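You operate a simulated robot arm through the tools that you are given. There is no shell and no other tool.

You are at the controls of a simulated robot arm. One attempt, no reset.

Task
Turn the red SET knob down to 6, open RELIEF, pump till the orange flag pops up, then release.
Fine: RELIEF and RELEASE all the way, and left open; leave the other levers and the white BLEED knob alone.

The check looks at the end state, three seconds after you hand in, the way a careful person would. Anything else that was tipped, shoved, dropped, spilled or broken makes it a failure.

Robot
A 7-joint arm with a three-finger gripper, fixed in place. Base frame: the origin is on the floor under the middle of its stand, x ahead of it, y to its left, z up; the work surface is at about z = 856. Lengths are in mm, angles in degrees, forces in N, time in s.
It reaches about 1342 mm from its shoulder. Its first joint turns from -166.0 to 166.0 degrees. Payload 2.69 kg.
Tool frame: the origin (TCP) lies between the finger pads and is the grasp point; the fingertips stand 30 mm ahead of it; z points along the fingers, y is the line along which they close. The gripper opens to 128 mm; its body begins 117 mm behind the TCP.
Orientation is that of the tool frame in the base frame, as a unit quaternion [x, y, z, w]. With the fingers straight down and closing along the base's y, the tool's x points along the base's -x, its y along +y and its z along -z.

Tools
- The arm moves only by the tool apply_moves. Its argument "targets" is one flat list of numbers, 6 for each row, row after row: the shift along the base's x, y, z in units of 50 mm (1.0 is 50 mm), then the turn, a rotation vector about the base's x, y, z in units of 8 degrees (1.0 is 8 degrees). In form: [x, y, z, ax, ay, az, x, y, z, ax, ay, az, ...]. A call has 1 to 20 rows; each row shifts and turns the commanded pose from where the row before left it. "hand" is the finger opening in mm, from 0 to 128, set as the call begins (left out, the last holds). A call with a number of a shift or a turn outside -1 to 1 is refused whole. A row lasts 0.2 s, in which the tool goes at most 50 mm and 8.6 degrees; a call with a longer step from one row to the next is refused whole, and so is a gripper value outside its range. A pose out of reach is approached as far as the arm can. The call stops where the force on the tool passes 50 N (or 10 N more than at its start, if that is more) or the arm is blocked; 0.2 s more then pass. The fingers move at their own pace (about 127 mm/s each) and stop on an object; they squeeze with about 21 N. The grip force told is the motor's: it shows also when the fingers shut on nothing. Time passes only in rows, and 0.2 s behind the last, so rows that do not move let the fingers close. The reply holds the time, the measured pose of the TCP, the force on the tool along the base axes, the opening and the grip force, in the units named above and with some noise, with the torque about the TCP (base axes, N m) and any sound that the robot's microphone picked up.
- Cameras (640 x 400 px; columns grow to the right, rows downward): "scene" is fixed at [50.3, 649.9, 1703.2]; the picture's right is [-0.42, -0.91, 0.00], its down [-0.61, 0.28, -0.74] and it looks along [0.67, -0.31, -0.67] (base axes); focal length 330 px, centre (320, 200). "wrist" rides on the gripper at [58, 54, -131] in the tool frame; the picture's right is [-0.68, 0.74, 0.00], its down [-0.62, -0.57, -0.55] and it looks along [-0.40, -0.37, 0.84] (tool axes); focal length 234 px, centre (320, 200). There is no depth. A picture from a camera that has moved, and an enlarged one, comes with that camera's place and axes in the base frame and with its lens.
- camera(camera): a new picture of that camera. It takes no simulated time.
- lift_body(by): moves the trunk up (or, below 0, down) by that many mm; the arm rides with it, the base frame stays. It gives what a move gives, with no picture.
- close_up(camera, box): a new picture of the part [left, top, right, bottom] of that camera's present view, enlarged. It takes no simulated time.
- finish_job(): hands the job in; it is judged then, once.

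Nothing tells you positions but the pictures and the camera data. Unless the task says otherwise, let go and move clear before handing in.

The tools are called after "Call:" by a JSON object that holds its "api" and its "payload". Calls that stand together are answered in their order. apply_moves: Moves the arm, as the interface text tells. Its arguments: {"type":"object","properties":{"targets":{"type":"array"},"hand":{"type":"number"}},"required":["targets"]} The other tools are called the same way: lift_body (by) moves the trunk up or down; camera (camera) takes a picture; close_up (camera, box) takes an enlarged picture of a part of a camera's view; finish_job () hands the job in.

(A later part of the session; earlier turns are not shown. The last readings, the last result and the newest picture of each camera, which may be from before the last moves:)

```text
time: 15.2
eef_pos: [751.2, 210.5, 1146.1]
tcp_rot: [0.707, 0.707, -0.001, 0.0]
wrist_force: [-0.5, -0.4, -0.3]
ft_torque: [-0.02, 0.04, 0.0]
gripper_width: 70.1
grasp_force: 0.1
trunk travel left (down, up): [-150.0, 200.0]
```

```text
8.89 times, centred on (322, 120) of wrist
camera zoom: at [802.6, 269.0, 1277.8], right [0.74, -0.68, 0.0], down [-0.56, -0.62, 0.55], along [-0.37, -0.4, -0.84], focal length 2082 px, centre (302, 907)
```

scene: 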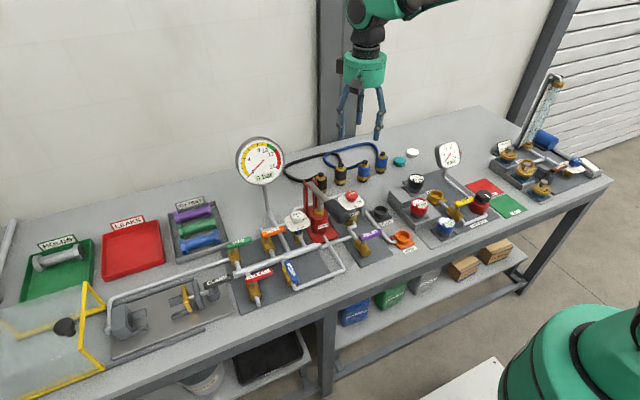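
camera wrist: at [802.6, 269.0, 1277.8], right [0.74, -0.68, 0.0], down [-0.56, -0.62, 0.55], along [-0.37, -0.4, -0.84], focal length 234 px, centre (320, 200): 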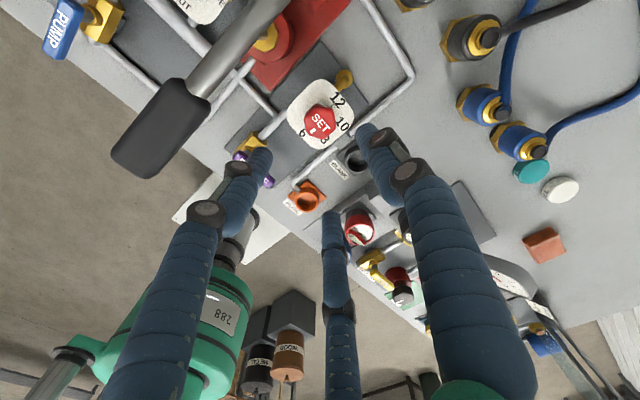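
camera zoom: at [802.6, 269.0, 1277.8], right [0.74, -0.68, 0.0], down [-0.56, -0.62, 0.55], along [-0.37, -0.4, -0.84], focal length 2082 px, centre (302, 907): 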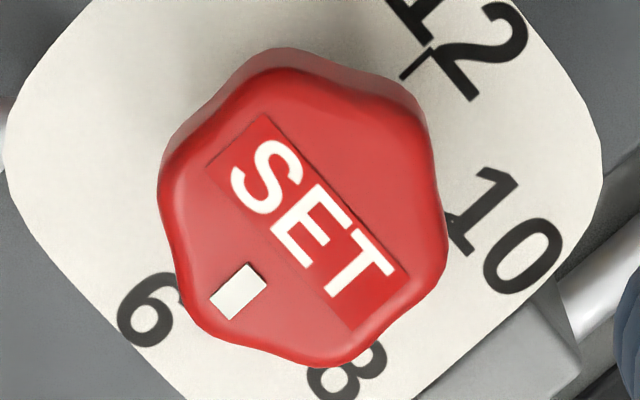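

SET now reads 6: both the pointer and the 6 mark are at 180°±2°. Next is the purple RELIEF lever, with its pivot near (608, 247), top at z≈943, extending toward −y. I'll go to its +x side at height, rotating the hand so its side boxes stay away from the pump grip.

Call:
{"api": "apply_moves", "payload": {"targets": [-0.095, -0.0115, 0, 0, 0, 1, -0.095, -0.0115, 0, 0, 0, 1, -0.095, -0.0115, 0, 0, 0, 1, -0.095, -0.0115, 0, 0, 0, 1, -0.095, -0.0115, 0, 0, 0, 1, -0.095, -0.0115, 0, 0, 0, 1, -0.095, -0.0115, 0, 0, 0, 1, -0.095, -0.0115, 0, 0, 0, 1, -0.095, -0.0115, 0, 0, 0, 1, -0.095, -0.0115, 0, 0, 0, 1, -0.095, -0.0115, 0, 0, 0, 1, -0.095, -0.0115, 0, 0, 0, 1, -0.095, -0.0115, 0, 0, 0, 1, -0.095, -0.0115, 0, 0, 0, 1, -0.095, -0.0115, 0, 0, 0, 1, -0.095, -0.0115, 0, 0, 0, 1, -0.095, -0.0115, 0, 0, 0, 1, -0.095, -0.0115, 0, 0, 0, 1, -0.095, -0.0115, 0, 0, 0, 1, -0.095, -0.0115, 0, 0, 0, 1], "hand": 0}}

Call:
{"api": "apply_moves", "payload": {"targets": [0, 0, 0, 0, 0, 1, 0, 0, 0, 0, 0, 1, 0, 0, 0, 0, 0, 0.5]}}

Call:
{"api": "camera", "payload": {"camera": "wrist"}}

Call:
{"api": "camera", "payload": {"camera": "scene"}}

```text
time: 19.4
eef_pos: [654.2, 198.5, 1146.3]
tcp_rot: [-0.575, 0.818, 0.0, 0.0]
wrist_force: [0.1, -0.3, 0.0]
ft_torque: [-0.02, 0.0, -0.02]
gripper_width: 2.6
grasp_force: 21.2
trunk travel left (down, up): [-150.0, 200.0]
```

```text
time: 20.2
eef_pos: [653.5, 198.3, 1146.4]
tcp_rot: [0.708, -0.707, 0.0, 0.0]
wrist_force: [-0.9, -0.6, 0.2]
ft_torque: [0.03, 0.03, -0.04]
gripper_width: 2.4
grasp_force: 21.4
trunk travel left (down, up): [-150.0, 200.0]
```

```text
taken
camera wrist: at [599.4, 140.2, 1278.5], right [-0.74, 0.67, 0.0], down [0.56, 0.62, 0.55], along [0.37, 0.4, -0.84], focal length 234 px, centre (320, 200)
```

wrist: 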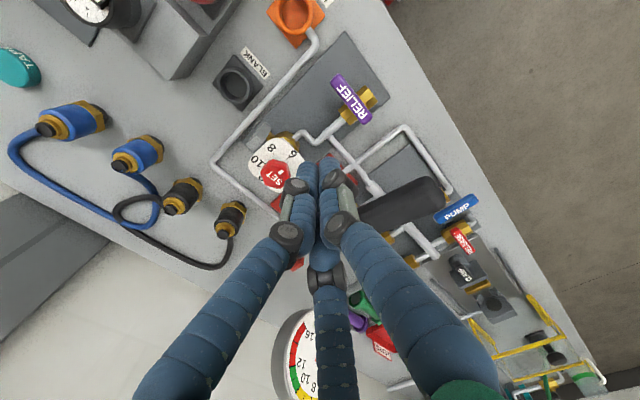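

```text
taken
```

scene: 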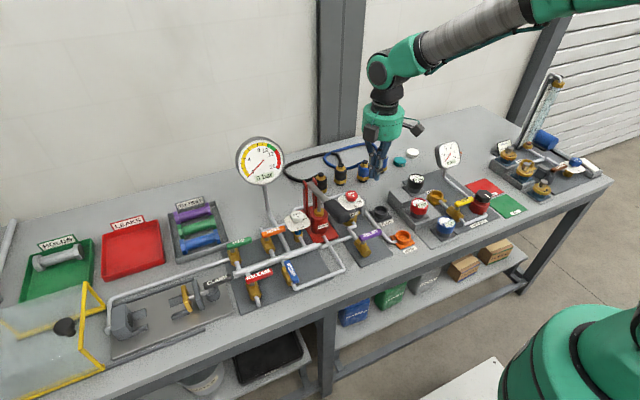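

Call:
{"api": "close_up", "payload": {"camera": "wrist", "box": [288, 60, 416, 140]}}

Call:
{"api": "close_up", "payload": {"camera": "wrist", "box": [256, 110, 416, 260]}}

```text
5.00 times, centred on (352, 100) of wrist
camera zoom: at [599.4, 140.2, 1278.5], right [-0.74, 0.67, 0.0], down [0.56, 0.62, 0.55], along [0.37, 0.4, -0.84], focal length 1171 px, centre (160, 700)
```

zoom: 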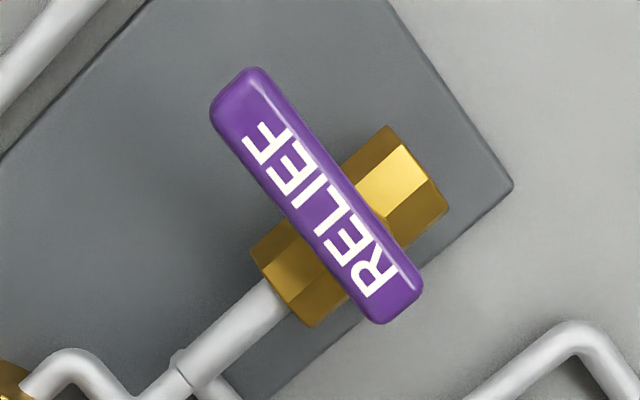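

```text
2.67 times, centred on (336, 185) of wrist
camera zoom: at [599.4, 140.2, 1278.5], right [-0.74, 0.67, 0.0], down [0.56, 0.62, 0.55], along [0.37, 0.4, -0.84], focal length 624 px, centre (277, 240)
```

zoom: 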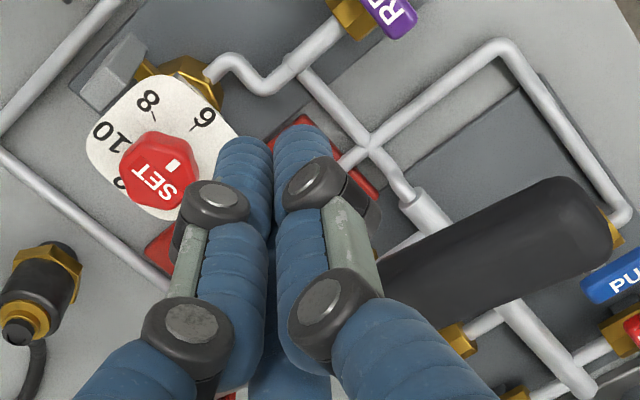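

In this view the RELIEF lever runs from about (610, 251) to (608, 181), with the pivot near (609, 242). I'll lower the closed fingers beside it on the +x side.

Call:
{"api": "apply_moves", "payload": {"targets": [0.02, -0.02, -0.9, 0, 0, 0, 0, 0, -0.9, 0, 0, 0, 0, 0, -0.9, 0, 0, 0, 0, 0, -0.9, 0, 0, 0, 0, 0, -0.2, 0, 0, 0]}}

Call:
{"api": "camera", "payload": {"camera": "wrist"}}

Call:
{"api": "close_up", "payload": {"camera": "scene", "box": [316, 170, 428, 250]}}

```text
time: 21.4
eef_pos: [656.5, 196.7, 956.3]
tcp_rot: [0.708, -0.707, 0.0, 0.001]
wrist_force: [0.3, -0.3, 0.1]
ft_torque: [-0.04, -0.02, 0.0]
gripper_width: 2.3
grasp_force: 20.6
trunk travel left (down, up): [-150.0, 200.0]
```

```text
taken
camera wrist: at [602.0, 139.1, 1087.8], right [-0.74, 0.68, 0.0], down [0.57, 0.62, 0.55], along [0.37, 0.4, -0.84], focal length 234 px, centre (320, 200)
```

wrist: 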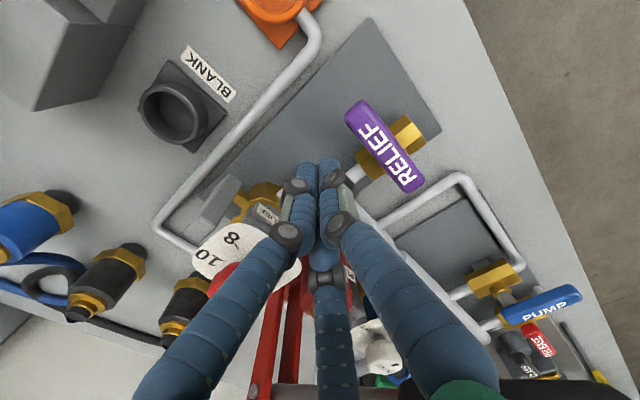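

```text
5.00 times, centred on (372, 210) of scene
camera zoom: at [50.3, 649.9, 1703.2], right [-0.42, -0.91, 0.0], down [-0.61, 0.28, -0.74], along [0.67, -0.31, -0.67], focal length 1651 px, centre (60, 150)
```

zoom: 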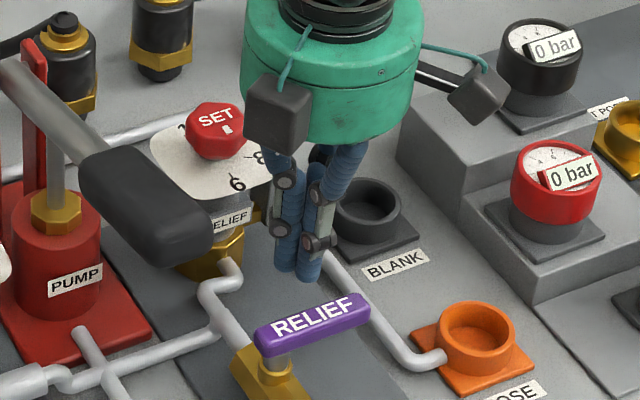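

The fingertip bundle is just on the +x side of the lever. I'll sweep it along the arc and check partway.

Call:
{"api": "apply_moves", "payload": {"targets": [-0.46, -0.02, 0, 0, 0, 0, -0.234, -0.096, 0, 0, 0, 0, -0.25, -0.032, 0, 0, 0, 0, -0.25, 0.034, 0, 0, 0, 0]}}

Call:
{"api": "camera", "payload": {"camera": "wrist"}}

Call:
{"api": "close_up", "payload": {"camera": "scene", "box": [316, 170, 428, 250]}}

```text
time: 22.4
eef_pos: [595.9, 191.7, 957.4]
tcp_rot: [0.708, -0.706, 0.0, -0.001]
wrist_force: [-1.2, 0.4, -0.4]
ft_torque: [-0.01, -0.02, 0.01]
gripper_width: 2.2
grasp_force: 21.0
trunk travel left (down, up): [-150.0, 200.0]
```

```text
taken
camera wrist: at [541.0, 133.0, 1089.2], right [-0.74, 0.68, 0.0], down [0.56, 0.62, 0.55], along [0.37, 0.4, -0.84], focal length 234 px, centre (320, 200)
```

wrist: 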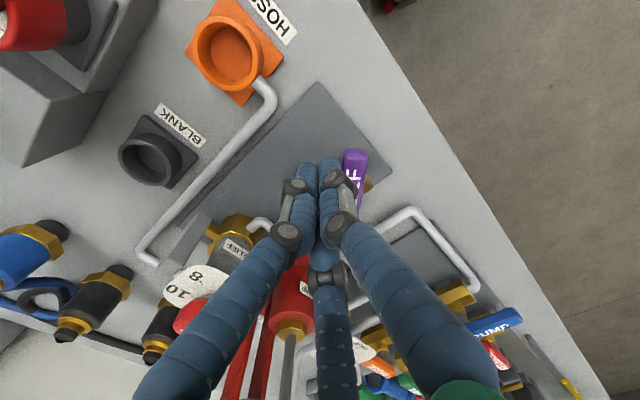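

```text
5.00 times, centred on (372, 210) of scene
camera zoom: at [50.3, 649.9, 1703.2], right [-0.42, -0.91, 0.0], down [-0.61, 0.28, -0.74], along [0.67, -0.31, -0.67], focal length 1651 px, centre (60, 150)
```

zoom: 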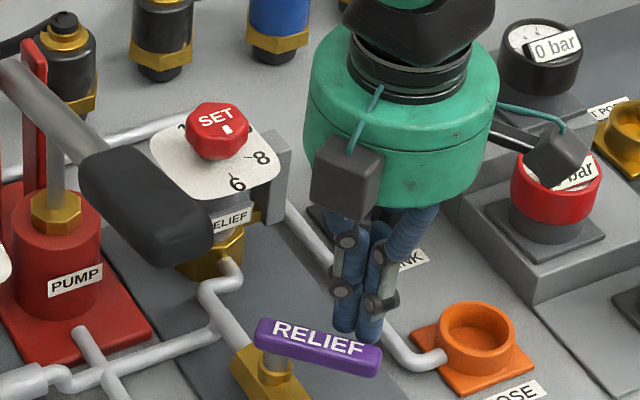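

The lever is turning freely and is about 40° round. I'll continue the sweep toward −x.

Call:
{"api": "apply_moves", "payload": {"targets": [-0.234, 0.098, 0, 0, 0, 0, -0.2, 0.154, 0, 0, 0, 0, -0.152, 0.202, 0, 0, 0, 0, -0.02, 0.12, 0, 0, 0, 0]}}

Call:
{"api": "camera", "payload": {"camera": "wrist"}}

Call:
{"api": "close_up", "payload": {"camera": "scene", "box": [316, 180, 428, 260]}}

```text
time: 23.5
eef_pos: [567.3, 214.6, 955.4]
tcp_rot: [-0.707, 0.707, 0.0, -0.002]
wrist_force: [6.5, -23.0, 0.8]
ft_torque: [-0.49, -0.42, -0.23]
gripper_width: 2.0
grasp_force: 30.9
trunk travel left (down, up): [-150.0, 200.0]
stopped in row 4: the force on the tool passed its limit at 56 N (the readings are from after the stop); the commanded pose is now the measured one
```

```text
taken
camera wrist: at [512.1, 157.7, 1088.3], right [-0.74, 0.68, 0.0], down [0.57, 0.62, 0.55], along [0.37, 0.4, -0.84], focal length 234 px, centre (320, 200)
```

wrist: 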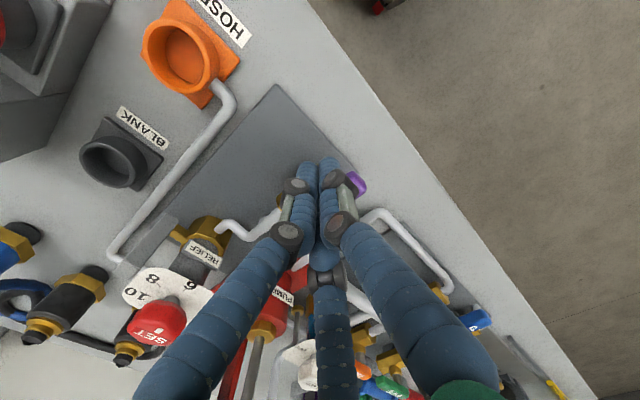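

```text
5.00 times, centred on (372, 220) of scene
camera zoom: at [50.3, 649.9, 1703.2], right [-0.42, -0.91, 0.0], down [-0.61, 0.28, -0.74], along [0.67, -0.31, -0.67], focal length 1651 px, centre (60, 100)
```

zoom: 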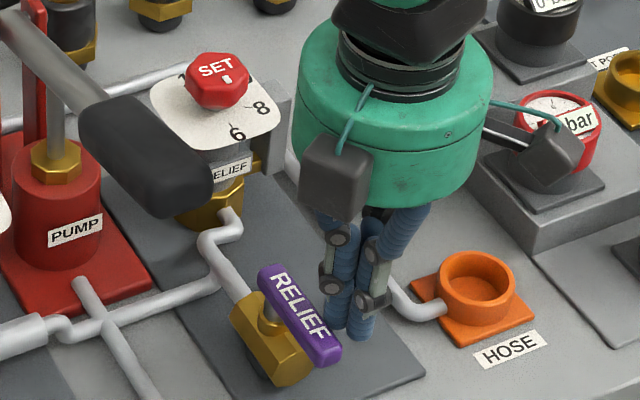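

The push ended at the hard stop with 56 N, and the lever looks parallel to the valve body. I'll back off, lift and check its angle.

Call:
{"api": "apply_moves", "payload": {"targets": [0, -0.4, 0, 0, 0, 0, -0.1, -0.5, 0, 0, 0, 0, 0, 0, 0.9, 0, 0, 0, 0, 0, 0.9, 0, 0, 0, 0, 0, 0.9, 0, 0, 0, 0, 0, 0.9, 0, 0, 0]}}

Call:
{"api": "camera", "payload": {"camera": "wrist"}}

Call:
{"api": "close_up", "payload": {"camera": "scene", "box": [336, 210, 416, 260]}}

```text
time: 24.9
eef_pos: [560.4, 171.4, 1137.7]
tcp_rot: [0.708, -0.707, 0.0, 0.001]
wrist_force: [-1.0, -0.5, 0.3]
ft_torque: [-0.02, 0.04, 0.0]
gripper_width: 2.0
grasp_force: 31.5
trunk travel left (down, up): [-150.0, 200.0]
```

```text
taken
camera wrist: at [504.3, 113.7, 1270.4], right [-0.74, 0.68, 0.0], down [0.57, 0.62, 0.55], along [0.37, 0.4, -0.84], focal length 234 px, centre (320, 200)
```

wrist: 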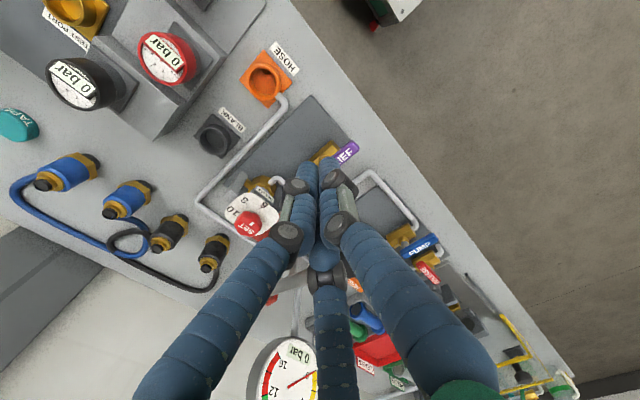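

```text
8.00 times, centred on (376, 235) of scene
camera zoom: at [50.3, 649.9, 1703.2], right [-0.42, -0.91, 0.0], down [-0.61, 0.28, -0.74], along [0.67, -0.31, -0.67], focal length 2642 px, centre (-128, -80)
```

zoom: 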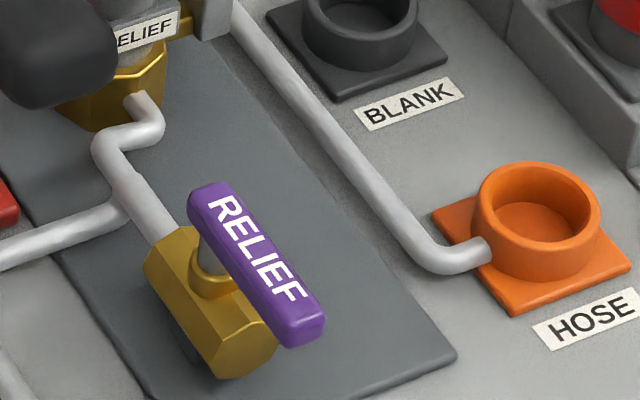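

RELIEF is fully open, aligned with its valve body at about 180°. Next I'll go above the pump handle with the hand in its default orientation and measure the grip.

Call:
{"api": "apply_moves", "payload": {"targets": [0.1233, 0.2617, 0.156, 0, 0, -0.9375, 0.1233, 0.2617, 0.156, 0, 0, -0.9375, 0.1233, 0.2617, 0.156, 0, 0, -0.9375, 0.1233, 0.2617, 0.156, 0, 0, -0.9375, 0.1233, 0.2617, 0.156, 0, 0, -0.9375, 0.1233, 0.2617, 0.156, 0, 0, -0.9375, 0.1233, 0.2617, 0.156, 0, 0, -0.9375, 0.1233, 0.2617, 0.156, 0, 0, -0.9375, 0.1233, 0.2617, 0.156, 0, 0, -0.9375, 0.1233, 0.2617, 0.156, 0, 0, -0.9375, 0.1233, 0.2617, 0.156, 0, 0, -0.9375, 0.1233, 0.2617, 0.156, 0, 0, -0.9375], "hand": 100}}

Call:
{"api": "camera", "payload": {"camera": "wrist"}}

Call:
{"api": "camera", "payload": {"camera": "scene"}}

Call:
{"api": "close_up", "payload": {"camera": "wrist", "box": [200, 50, 456, 210]}}

```text
time: 27.5
eef_pos: [636.5, 329.5, 1229.5]
tcp_rot: [0.001, 1.0, 0.0, -0.001]
wrist_force: [-1.5, -0.2, 0.2]
ft_torque: [0.04, 0.0, 0.02]
gripper_width: 100.2
grasp_force: 0.1
trunk travel left (down, up): [-150.0, 200.0]
```

```text
taken
camera wrist: at [576.2, 383.7, 1361.3], right [0.68, 0.73, 0.0], down [0.62, -0.57, 0.55], along [0.4, -0.37, -0.84], focal length 234 px, centre (320, 200)
```

wrist: 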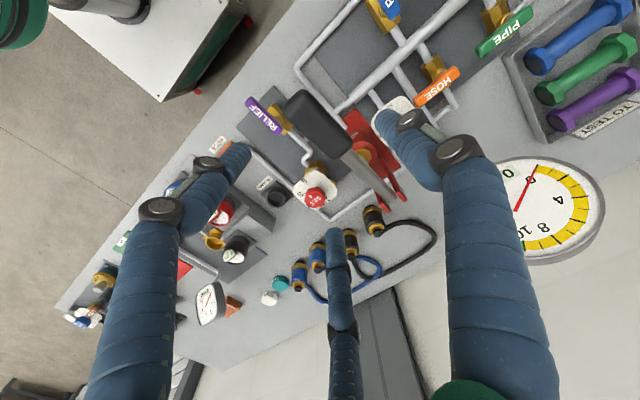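

```text
taken
```

scene: 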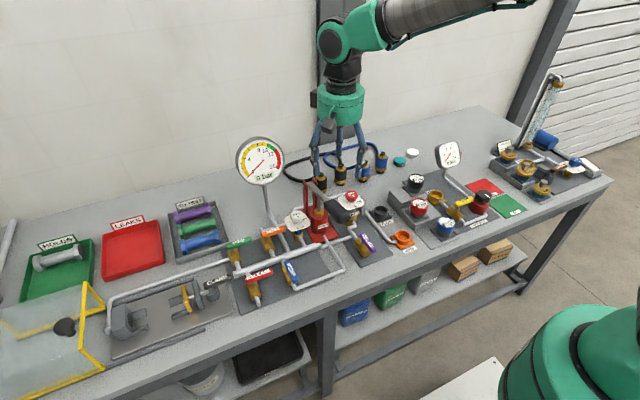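

```text
2.50 times, centred on (328, 130) of wrist
camera zoom: at [576.2, 383.7, 1361.3], right [0.68, 0.73, 0.0], down [0.62, -0.57, 0.55], along [0.4, -0.37, -0.84], focal length 585 px, centre (300, 375)
```

zoom: 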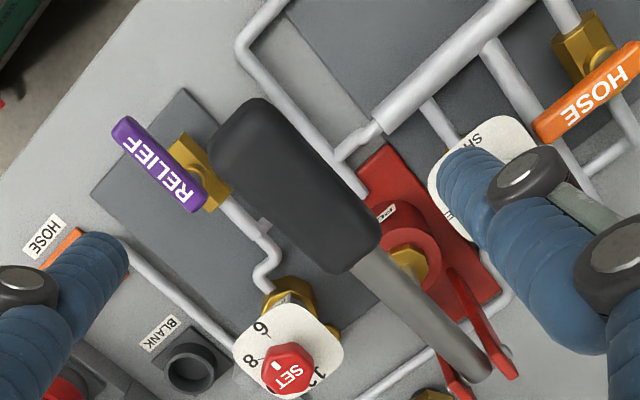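

The pump handle lies at y≈327. Its grip runs from about (595, z 1073) to (683, z 1053), and it pivots near (812, z 1022). I'll come down above the grip tilted to match its 13° slope, offset slightly in y because of the three-finger layout.

Call:
{"api": "apply_moves", "payload": {"targets": [0.03, -0.06, -0.7, 0, 0.533, 0, 0.03, -0.06, -0.7, 0, 0.533, 0, 0.03, -0.06, -0.7, 0, 0.533, 0], "hand": 100}}

Call:
{"api": "camera", "payload": {"camera": "wrist"}}

Call:
{"api": "close_up", "payload": {"camera": "scene", "box": [266, 130, 394, 230]}}

Call:
{"api": "close_up", "payload": {"camera": "wrist", "box": [200, 80, 456, 280]}}

```text
time: 28.3
eef_pos: [638.8, 322.4, 1124.6]
tcp_rot: [-0.001, 0.994, 0.001, -0.113]
wrist_force: [0.0, -0.4, 0.1]
ft_torque: [0.0, -0.02, -0.04]
gripper_width: 100.0
grasp_force: 0.0
trunk travel left (down, up): [-150.0, 200.0]
```

```text
taken
camera wrist: at [609.9, 375.0, 1265.8], right [0.66, 0.74, -0.15], down [0.72, -0.57, 0.4], along [0.21, -0.37, -0.91], focal length 234 px, centre (320, 200)
```

wrist: 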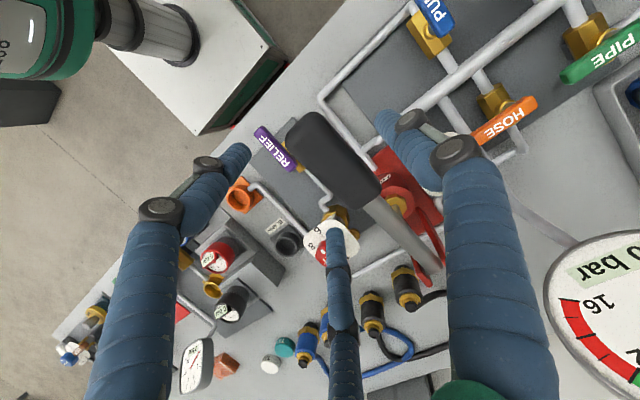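

```text
4.00 times, centred on (330, 180) of scene
camera zoom: at [50.3, 649.9, 1703.2], right [-0.42, -0.91, 0.0], down [-0.61, 0.28, -0.74], along [0.67, -0.31, -0.67], focal length 1321 px, centre (280, 280)
```

zoom: 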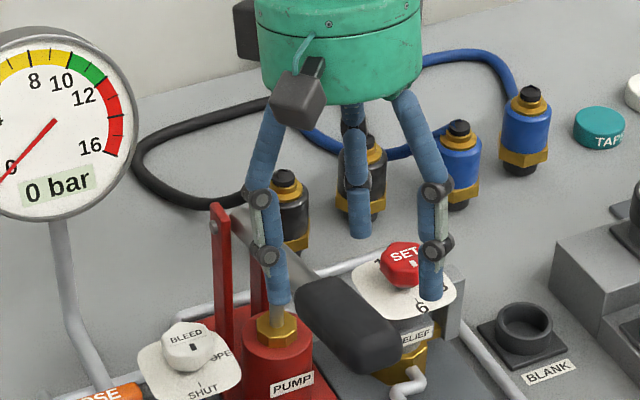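

```text
2.00 times, centred on (328, 180) of wrist
camera zoom: at [609.9, 375.0, 1265.8], right [0.66, 0.74, -0.15], down [0.72, -0.57, 0.4], along [0.21, -0.37, -0.91], focal length 468 px, centre (304, 240)
```

zoom: 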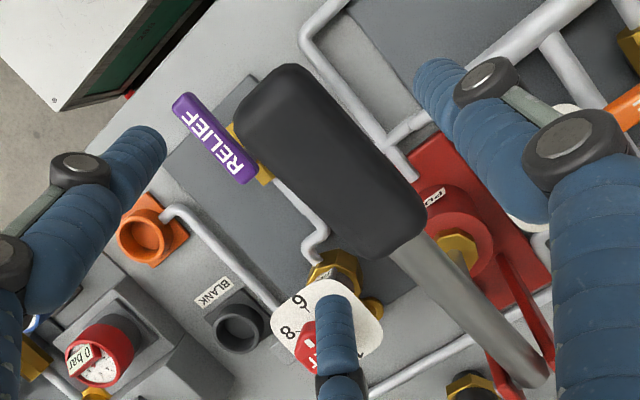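

The grip sits between the fingers with clearance on both sides. I'll lower onto it and close.

Call:
{"api": "apply_moves", "payload": {"targets": [0, -0.01, -0.63, 0, 0, 0, 0, -0.01, -0.63, 0, 0, 0, 0, 0, 0, 0, 0, 0], "hand": 100}}

Call:
{"api": "close_up", "payload": {"camera": "wrist", "box": [200, 80, 456, 280]}}

Call:
{"api": "close_up", "payload": {"camera": "scene", "box": [266, 130, 394, 230]}}

```text
time: 29.1
eef_pos: [640.7, 319.7, 1060.6]
tcp_rot: [-0.001, 0.994, 0.0, -0.113]
wrist_force: [1.2, 0.4, -1.0]
ft_torque: [0.0, 0.06, 0.0]
gripper_width: 99.7
grasp_force: 0.0
trunk travel left (down, up): [-150.0, 200.0]
```

```text
2.00 times, centred on (328, 180) of wrist
camera zoom: at [611.6, 373.6, 1202.4], right [0.66, 0.74, -0.15], down [0.72, -0.57, 0.4], along [0.21, -0.37, -0.91], focal length 468 px, centre (304, 240)
```

zoom: 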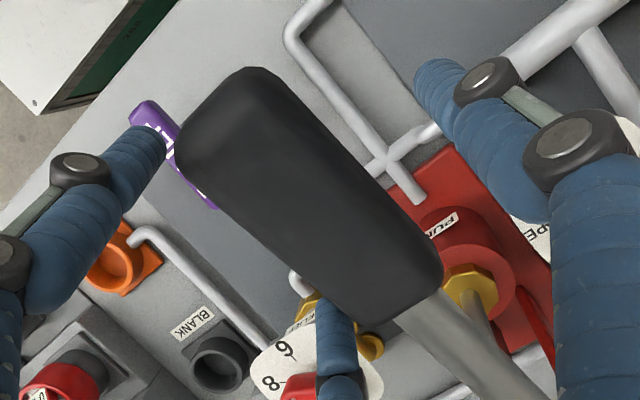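

```text
4.00 times, centred on (330, 180) of scene
camera zoom: at [50.3, 649.9, 1703.2], right [-0.42, -0.91, 0.0], down [-0.61, 0.28, -0.74], along [0.67, -0.31, -0.67], focal length 1321 px, centre (280, 280)
```

zoom: 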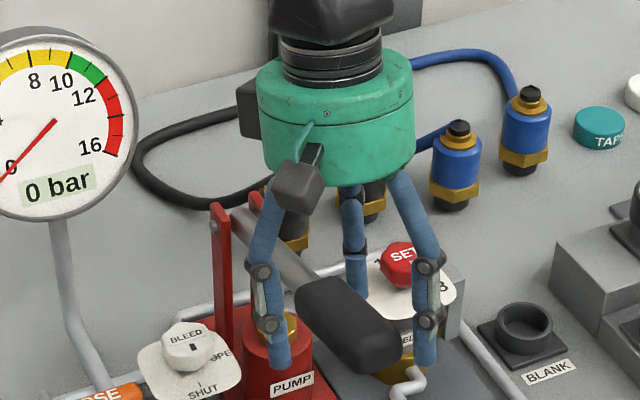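

Call:
{"api": "apply_moves", "payload": {"targets": [0, 0, 0, 0, 0, 0, 0, 0, 0, 0, 0, 0, 0, 0, 0, 0, 0, 0], "hand": 25}}

Call:
{"api": "close_up", "payload": {"camera": "wrist", "box": [200, 80, 456, 280]}}

Call:
{"api": "close_up", "payload": {"camera": "scene", "box": [266, 130, 394, 230]}}

```text
time: 29.7
eef_pos: [638.2, 312.9, 1059.6]
tcp_rot: [0.001, 0.993, -0.003, -0.114]
wrist_force: [-7.6, -14.2, 6.3]
ft_torque: [-0.09, -0.61, 0.46]
gripper_width: 60.2
grasp_force: 45.0
trunk travel left (down, up): [-150.0, 200.0]
stopped in row 2: the force on the tool passed its limit at 54 N (the readings are from after the stop); the commanded pose is now the measured one
```

```text
2.00 times, centred on (328, 180) of wrist
camera zoom: at [610.1, 367.6, 1201.3], right [0.66, 0.74, -0.16], down [0.72, -0.56, 0.4], along [0.2, -0.38, -0.9], focal length 468 px, centre (304, 240)
```

zoom: 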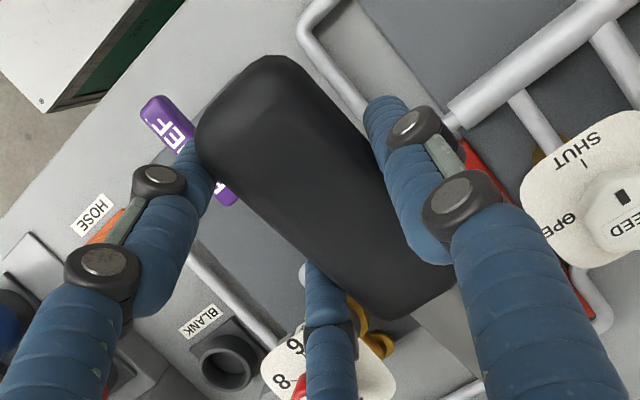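

```text
4.00 times, centred on (330, 180) of scene
camera zoom: at [50.3, 649.9, 1703.2], right [-0.42, -0.91, 0.0], down [-0.61, 0.28, -0.74], along [0.67, -0.31, -0.67], focal length 1321 px, centre (280, 280)
```

zoom: 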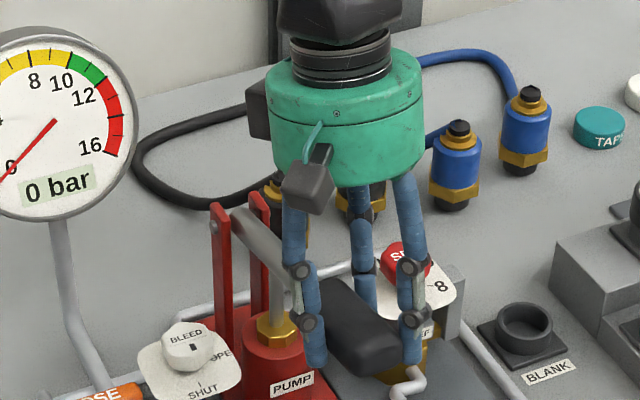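

The grip is held at 60 mm opening, with the hand pulled about 7 mm toward −y. I'll ease the remaining side load before pumping.

Call:
{"api": "apply_moves", "payload": {"targets": [-0.01, -0.03, 0, 0, 0, 0, 0, 0, 0, 0, 0, 0]}}

```text
time: 30.3
eef_pos: [637.9, 313.1, 1060.3]
tcp_rot: [0.001, 0.993, -0.003, -0.114]
wrist_force: [1.1, -13.7, 4.4]
ft_torque: [0.27, -0.59, 0.37]
gripper_width: 60.1
grasp_force: 44.6
trunk travel left (down, up): [-150.0, 200.0]
```

I'll try the first part of a down-stroke, following the arc about the handle's pivot.

Call:
{"api": "apply_moves", "payload": {"targets": [-0.044, 0, -0.244, 0, -0.5, 0, -0.028, 0, -0.248, 0, -0.5, 0, -0.01, 0, -0.248, 0, -0.5, 0]}}

Call:
{"api": "close_up", "payload": {"camera": "scene", "box": [226, 130, 386, 230]}}

Call:
{"api": "camera", "payload": {"camera": "wrist"}}

```text
time: 31.1
eef_pos: [629.8, 312.6, 1020.5]
tcp_rot: [0.0, 1.0, -0.004, -0.012]
wrist_force: [-24.4, -14.8, -6.1]
ft_torque: [0.25, 2.27, 0.66]
gripper_width: 59.8
grasp_force: 45.1
trunk travel left (down, up): [-150.0, 200.0]
```

```text
4.00 times, centred on (306, 180) of scene
camera zoom: at [50.3, 649.9, 1703.2], right [-0.42, -0.91, 0.0], down [-0.61, 0.28, -0.74], along [0.67, -0.31, -0.67], focal length 1321 px, centre (376, 280)
```

zoom: 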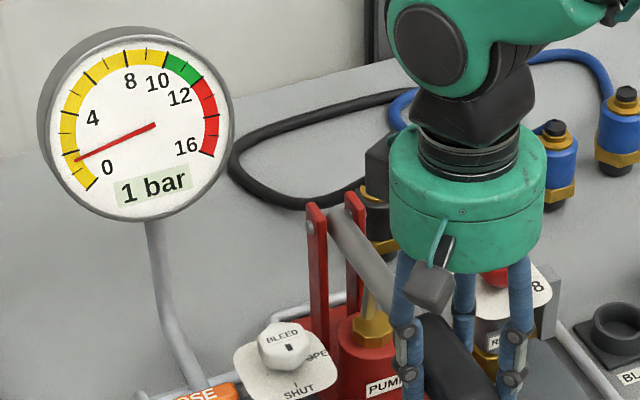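

```text
taken
camera wrist: at [574.1, 368.0, 1153.2], right [0.68, 0.74, -0.02], down [0.63, -0.56, 0.54], along [0.38, -0.38, -0.84], focal length 234 px, centre (320, 200)
```

wrist: 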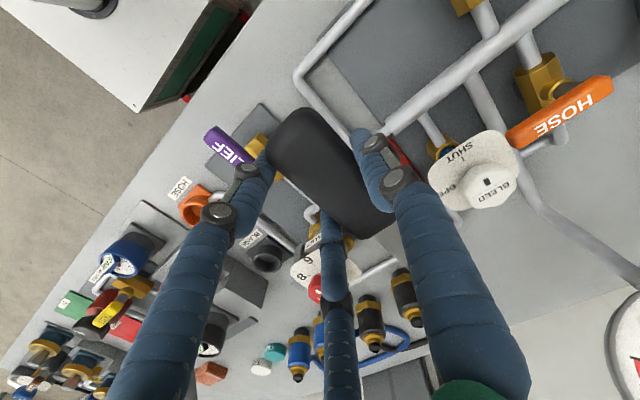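

The handle follows and the gauge reads 1 bar. The −x load suggests the pivot sits a bit lower and farther back than I assumed, so I'll adjust the arc and continue the down-stroke.

Call:
{"api": "apply_moves", "payload": {"targets": [-0.06, 0, -0.24, 0, -0.25, 0, 0.008, 0, -0.242, 0, -0.42, 0, 0.024, 0, -0.242, 0, -0.43, 0]}}

Call:
{"api": "close_up", "payload": {"camera": "scene", "box": [226, 130, 386, 230]}}

```text
time: 31.9
eef_pos: [630.6, 311.8, 985.4]
tcp_rot: [0.001, 0.998, -0.002, 0.067]
wrist_force: [-22.5, -15.6, 2.7]
ft_torque: [0.16, -0.09, 0.39]
gripper_width: 59.9
grasp_force: 44.9
trunk travel left (down, up): [-150.0, 200.0]
```

```text
4.00 times, centred on (306, 180) of scene
camera zoom: at [50.3, 649.9, 1703.2], right [-0.42, -0.91, 0.0], down [-0.61, 0.28, -0.74], along [0.67, -0.31, -0.67], focal length 1321 px, centre (376, 280)
```

zoom: 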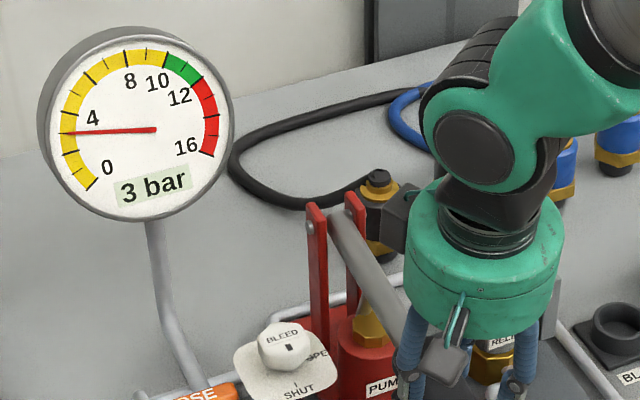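

It reads 3 bar. I'll continue the down-stroke in smaller steps.

Call:
{"api": "apply_moves", "payload": {"targets": [-0.02, 0, -0.24, 0, -0.43, 0, 0.04, 0, -0.24, 0, -0.43, 0]}}

Call:
{"api": "close_up", "payload": {"camera": "scene", "box": [226, 130, 386, 230]}}

Call:
{"api": "camera", "payload": {"camera": "wrist"}}

```text
time: 32.3
eef_pos: [633.2, 312.2, 977.7]
tcp_rot: [0.001, 0.995, -0.002, 0.103]
wrist_force: [-18.0, -12.4, 25.7]
ft_torque: [0.13, 0.32, 0.4]
gripper_width: 60.3
grasp_force: 44.9
trunk travel left (down, up): [-150.0, 200.0]
stopped in row 2: the force on the tool passed its limit at 66 N (the readings are from after the stop); the commanded pose is now the measured one
```

```text
4.00 times, centred on (306, 180) of scene
camera zoom: at [50.3, 649.9, 1703.2], right [-0.42, -0.91, 0.0], down [-0.61, 0.28, -0.74], along [0.67, -0.31, -0.67], focal length 1321 px, centre (376, 280)
```

zoom: 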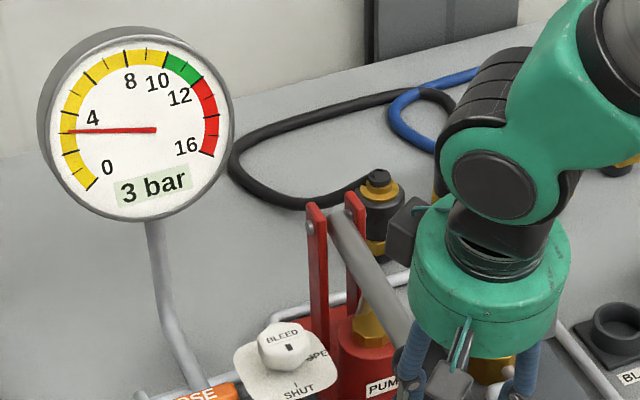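

```text
taken
camera wrist: at [548.3, 367.2, 1095.6], right [0.66, 0.74, 0.14], down [0.49, -0.56, 0.66], along [0.57, -0.38, -0.73], focal length 234 px, centre (320, 200)
```

wrist: 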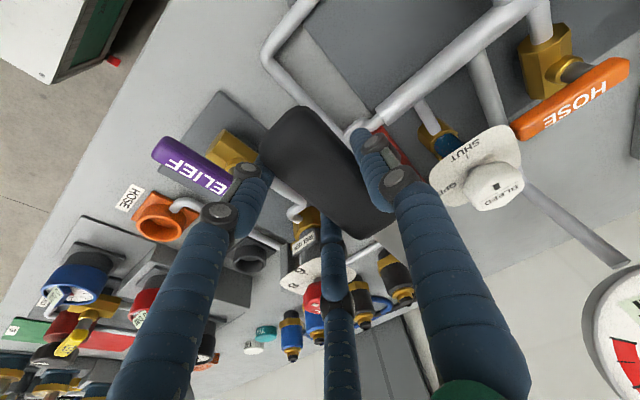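

The handle is at the bottom of its travel (z≈977) with 3 bar on the gauge. Fitting the arc puts the pivot at about (822, 1008) with a 191 mm radius. Now the up-stroke.

Call:
{"api": "apply_moves", "payload": {"targets": [-0.04, 0, 0.33, 0, 0.625, 0, -0.01, 0, 0.334, 0, 0.625, 0, 0.02, 0, 0.332, 0, 0.625, 0, 0.048, 0, 0.33, 0, 0.625, 0, 0.076, 0, 0.324, 0, 0.625, 0]}}

Call:
{"api": "close_up", "payload": {"camera": "scene", "box": [226, 130, 386, 230]}}

Call:
{"api": "camera", "payload": {"camera": "wrist"}}

```text
time: 33.5
eef_pos: [640.3, 313.0, 1055.2]
tcp_rot: [0.001, 0.993, -0.003, -0.116]
wrist_force: [15.9, -20.5, -14.7]
ft_torque: [-0.08, -1.28, -0.1]
gripper_width: 59.9
grasp_force: 44.9
trunk travel left (down, up): [-150.0, 200.0]
```

```text
4.00 times, centred on (306, 180) of scene
camera zoom: at [50.3, 649.9, 1703.2], right [-0.42, -0.91, 0.0], down [-0.61, 0.28, -0.74], along [0.67, -0.31, -0.67], focal length 1321 px, centre (376, 280)
```

zoom: 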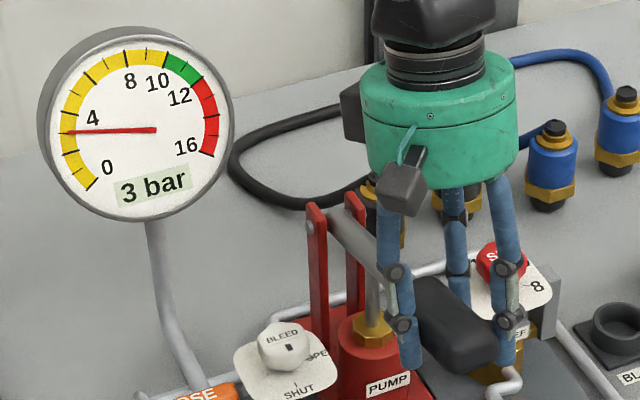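

```text
taken
camera wrist: at [613.3, 367.4, 1197.5], right [0.66, 0.73, -0.16], down [0.72, -0.57, 0.39], along [0.2, -0.38, -0.91], focal length 234 px, centre (320, 200)
```

wrist: 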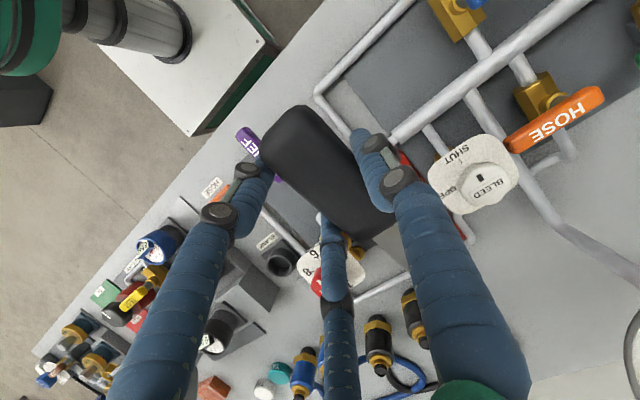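

Pressure holds at 3 bar and the handle is back up. Now the second down-stroke.

Call:
{"api": "apply_moves", "payload": {"targets": [-0.076, 0, -0.324, 0, -0.625, 0, -0.048, 0, -0.33, 0, -0.625, 0, -0.02, 0, -0.332, 0, -0.625, 0, 0.01, 0, -0.334, 0, -0.625, 0]}}

Call:
{"api": "camera", "payload": {"camera": "scene"}}

Call:
{"api": "close_up", "payload": {"camera": "scene", "box": [226, 130, 386, 230]}}

Call:
{"api": "camera", "payload": {"camera": "wrist"}}

```text
time: 34.5
eef_pos: [631.1, 313.1, 991.6]
tcp_rot: [0.001, 0.998, -0.002, 0.057]
wrist_force: [6.3, -22.6, -2.0]
ft_torque: [0.0, 1.17, 0.63]
gripper_width: 59.7
grasp_force: 45.2
trunk travel left (down, up): [-150.0, 200.0]
```

```text
taken
```

scene: 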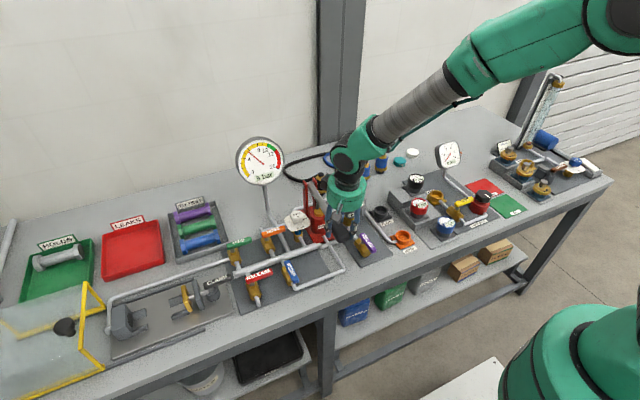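

```text
4.00 times, centred on (306, 180) of scene
camera zoom: at [50.3, 649.9, 1703.2], right [-0.42, -0.91, 0.0], down [-0.61, 0.28, -0.74], along [0.67, -0.31, -0.67], focal length 1321 px, centre (376, 280)
```

zoom: 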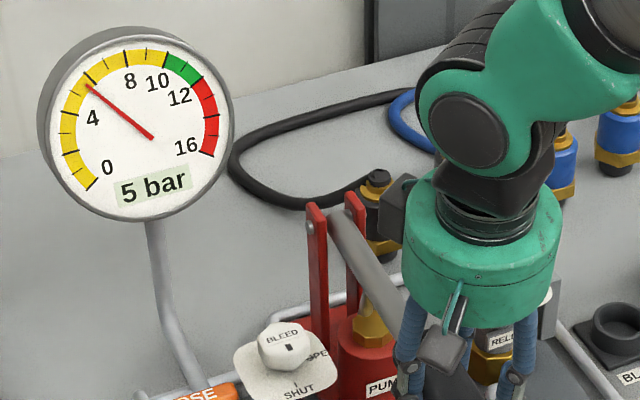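

```text
taken
camera wrist: at [557.4, 367.4, 1116.5], right [0.67, 0.74, 0.08], down [0.55, -0.56, 0.62], along [0.5, -0.38, -0.78], focal length 234 px, centre (320, 200)
```

wrist: 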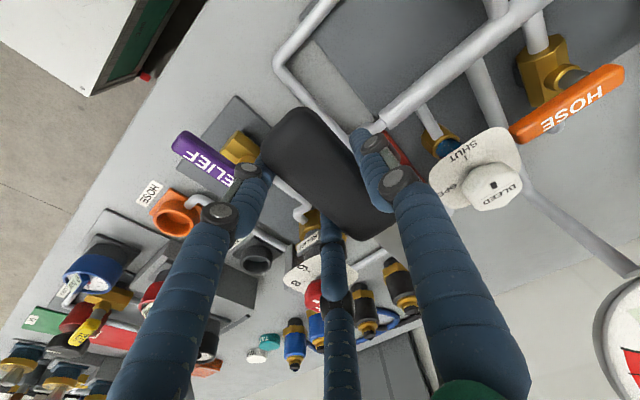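

It reads 5 bar. I'll finish this stroke and check for the flag.

Call:
{"api": "apply_moves", "payload": {"targets": [0.015, 0, -0.14, 0, -0.27, 0]}}

Call:
{"api": "close_up", "payload": {"camera": "scene", "box": [226, 130, 386, 230]}}

Call:
{"api": "close_up", "payload": {"camera": "scene", "box": [316, 170, 412, 230]}}

Call:
{"api": "close_up", "payload": {"camera": "wrist", "box": [240, 190, 400, 310]}}

```text
time: 34.9
eef_pos: [632.3, 313.0, 985.5]
tcp_rot: [0.001, 0.997, -0.002, 0.077]
wrist_force: [-3.9, -28.0, 0.3]
ft_torque: [-0.03, 0.84, 0.5]
gripper_width: 59.8
grasp_force: 44.3
trunk travel left (down, up): [-150.0, 200.0]
```

```text
4.00 times, centred on (306, 180) of scene
camera zoom: at [50.3, 649.9, 1703.2], right [-0.42, -0.91, 0.0], down [-0.61, 0.28, -0.74], along [0.67, -0.31, -0.67], focal length 1321 px, centre (376, 280)
```

zoom: 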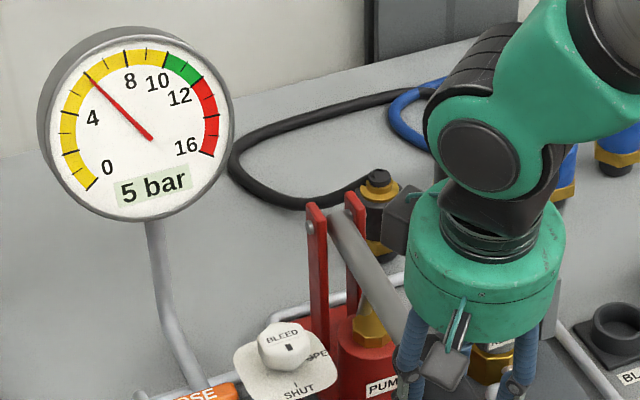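

```text
6.67 times, centred on (364, 200) of scene
camera zoom: at [50.3, 649.9, 1703.2], right [-0.42, -0.91, 0.0], down [-0.61, 0.28, -0.74], along [0.67, -0.31, -0.67], focal length 2201 px, centre (27, 200)
```

zoom: 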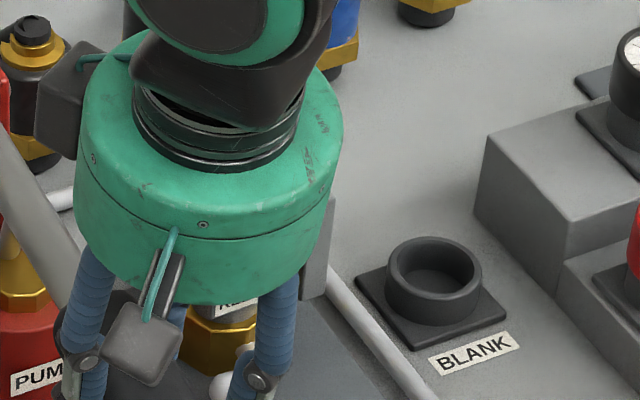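

```text
3.33 times, centred on (320, 250) of wrist
camera zoom: at [553.3, 367.5, 1106.2], right [0.67, 0.73, 0.1], down [0.52, -0.56, 0.64], along [0.53, -0.38, -0.76], focal length 781 px, centre (320, 33)
```

zoom: 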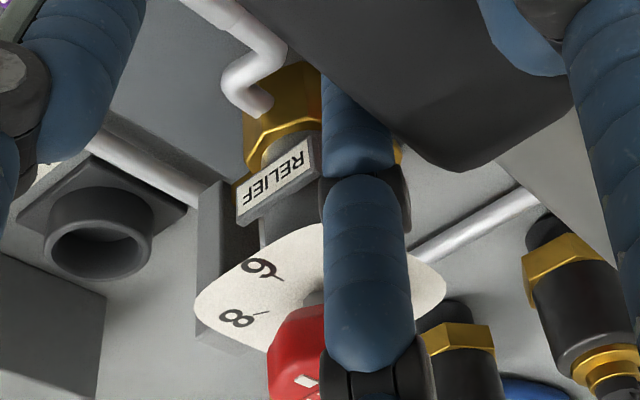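

The gauge is near 6 bar on its needle (it shows 5) and I see no flag yet. Up-stroke again, easing the y load, then another down-stroke.

Call:
{"api": "apply_moves", "payload": {"targets": [-0.022, -0.04, 0.298, 0, 0.5625, 0, -0.002, 0, 0.3, 0, 0.5625, 0, 0.024, 0, 0.3, 0, 0.5625, 0, 0.046, 0, 0.296, 0, 0.5625, 0, 0.07, 0, 0.292, 0, 0.5625, 0]}}

Call:
{"api": "close_up", "payload": {"camera": "scene", "box": [226, 130, 386, 230]}}

Call:
{"api": "camera", "payload": {"camera": "wrist"}}

```text
time: 36.1
eef_pos: [639.8, 312.4, 1057.2]
tcp_rot: [0.001, 0.993, -0.002, -0.119]
wrist_force: [7.9, 0.7, -20.4]
ft_torque: [0.23, -1.0, -0.06]
gripper_width: 60.2
grasp_force: 44.6
trunk travel left (down, up): [-150.0, 200.0]
```

```text
4.00 times, centred on (306, 180) of scene
camera zoom: at [50.3, 649.9, 1703.2], right [-0.42, -0.91, 0.0], down [-0.61, 0.28, -0.74], along [0.67, -0.31, -0.67], focal length 1321 px, centre (376, 280)
```

zoom: 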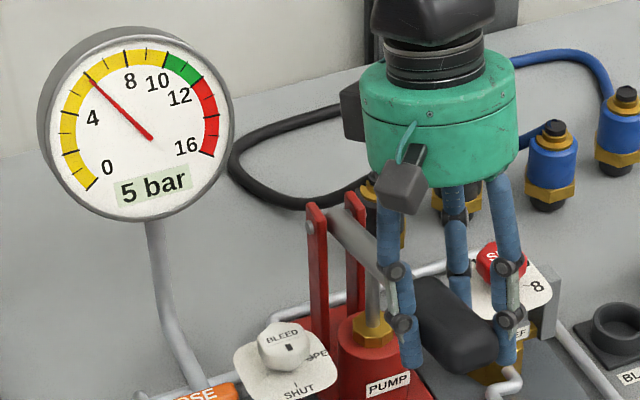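

```text
taken
camera wrist: at [613.4, 367.4, 1198.9], right [0.66, 0.73, -0.17], down [0.73, -0.57, 0.39], along [0.19, -0.38, -0.91], focal length 234 px, centre (320, 200)
```

wrist: 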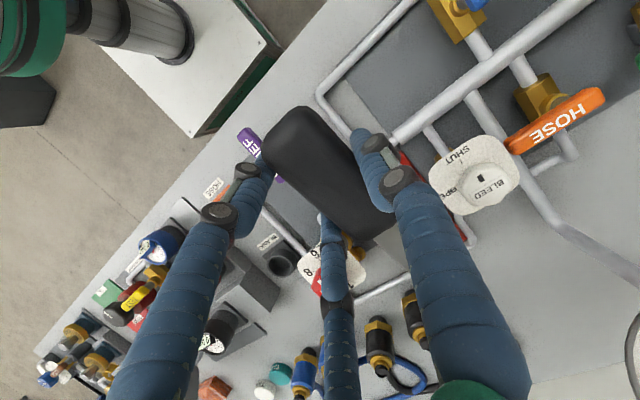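

Call:
{"api": "apply_moves", "payload": {"targets": [-0.07, 0, -0.292, 0, -0.5625, 0, -0.046, 0, -0.296, 0, -0.5625, 0]}}

Call:
{"api": "close_up", "payload": {"camera": "scene", "box": [226, 130, 386, 230]}}

Call:
{"api": "close_up", "payload": {"camera": "scene", "box": [316, 170, 412, 230]}}

Call:
{"api": "camera", "payload": {"camera": "wrist"}}

```text
time: 36.7
eef_pos: [633.5, 311.9, 1031.0]
tcp_rot: [0.001, 0.999, -0.003, -0.041]
wrist_force: [-2.6, -1.5, -3.2]
ft_torque: [0.49, 1.14, 0.43]
gripper_width: 59.8
grasp_force: 45.3
trunk travel left (down, up): [-150.0, 200.0]
```

```text
4.00 times, centred on (306, 180) of scene
camera zoom: at [50.3, 649.9, 1703.2], right [-0.42, -0.91, 0.0], down [-0.61, 0.28, -0.74], along [0.67, -0.31, -0.67], focal length 1321 px, centre (376, 280)
```

zoom: 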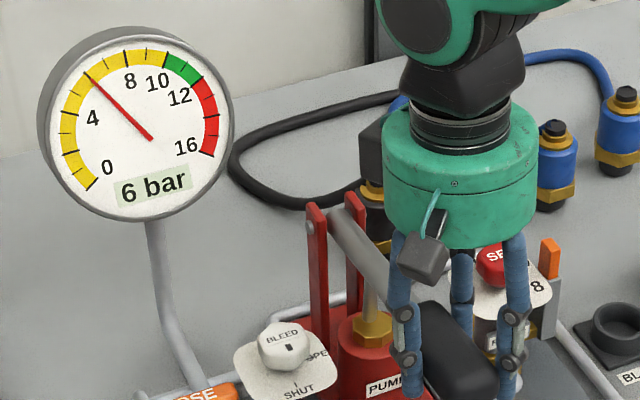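

```text
6.67 times, centred on (364, 200) of scene
camera zoom: at [50.3, 649.9, 1703.2], right [-0.42, -0.91, 0.0], down [-0.61, 0.28, -0.74], along [0.67, -0.31, -0.67], focal length 2201 px, centre (27, 200)
```

zoom: 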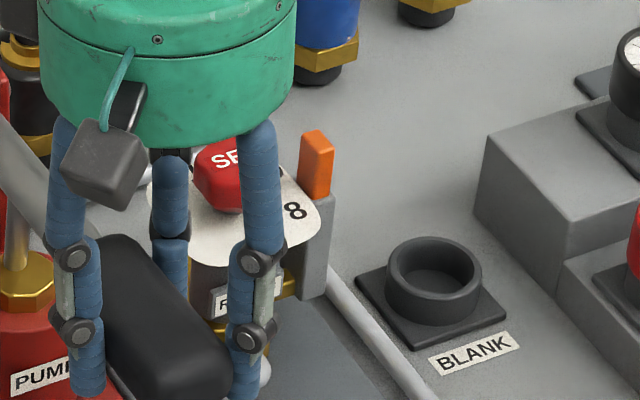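

```text
taken
camera wrist: at [584.7, 367.4, 1166.4], right [0.68, 0.74, -0.06], down [0.66, -0.56, 0.5], along [0.33, -0.38, -0.86], focal length 234 px, centre (320, 200)
```

wrist: 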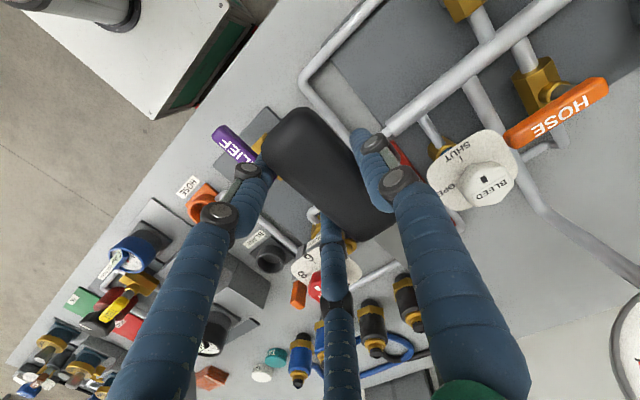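

The orange flag has popped up and the gauge reads 6 bar, so I'll stop pumping. I'll bring the handle back up, let go and lift clear.

Call:
{"api": "apply_moves", "payload": {"targets": [0.046, 0, 0.29, 0, 0.5625, 0, 0.07, 0, 0.26, 0, 0.5, 0]}}

Call:
{"api": "apply_moves", "payload": {"targets": [0, 0.1, 0, 0, 0, 0, 0, 0.06, 0, 0, 0, 0, 0, 0, 0, 0, 0, 0], "hand": 104}}

Call:
{"api": "camera", "payload": {"camera": "wrist"}}

Call:
{"api": "close_up", "payload": {"camera": "scene", "box": [226, 130, 386, 230]}}

```text
time: 37.3
eef_pos: [638.9, 313.1, 1056.1]
tcp_rot: [0.001, 0.993, -0.002, -0.114]
wrist_force: [-1.7, 1.9, -5.1]
ft_torque: [0.33, -1.44, 0.24]
gripper_width: 59.9
grasp_force: 44.3
trunk travel left (down, up): [-150.0, 200.0]
```

```text
time: 38.1
eef_pos: [640.1, 321.8, 1058.6]
tcp_rot: [0.001, 0.993, -0.003, -0.114]
wrist_force: [-0.4, -0.5, -0.6]
ft_torque: [0.02, 0.0, 0.01]
gripper_width: 103.9
grasp_force: 0.1
trunk travel left (down, up): [-150.0, 200.0]
```

```text
taken
camera wrist: at [610.4, 375.3, 1200.1], right [0.66, 0.74, -0.16], down [0.72, -0.56, 0.4], along [0.2, -0.38, -0.9], focal length 234 px, centre (320, 200)
```

wrist: 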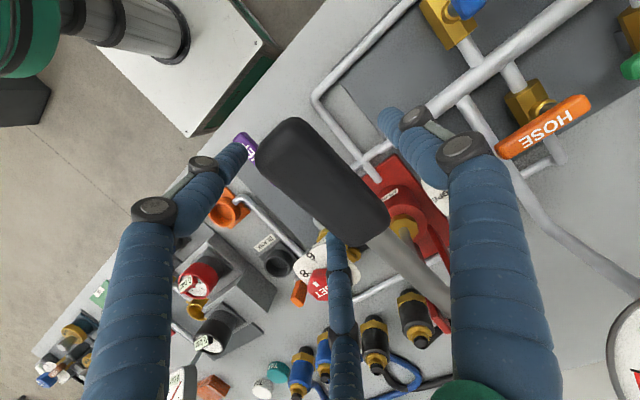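

```text
4.00 times, centred on (306, 180) of scene
camera zoom: at [50.3, 649.9, 1703.2], right [-0.42, -0.91, 0.0], down [-0.61, 0.28, -0.74], along [0.67, -0.31, -0.67], focal length 1321 px, centre (376, 280)
```

zoom: 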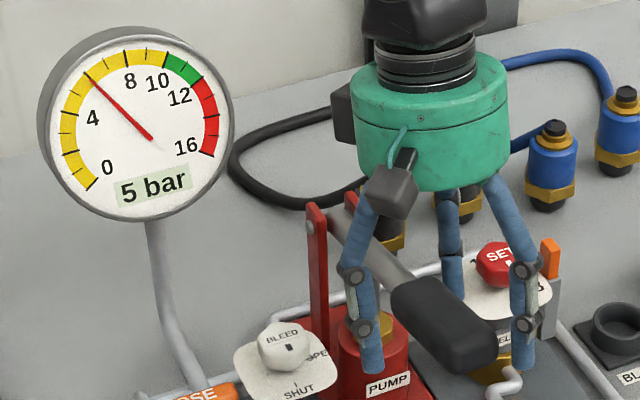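

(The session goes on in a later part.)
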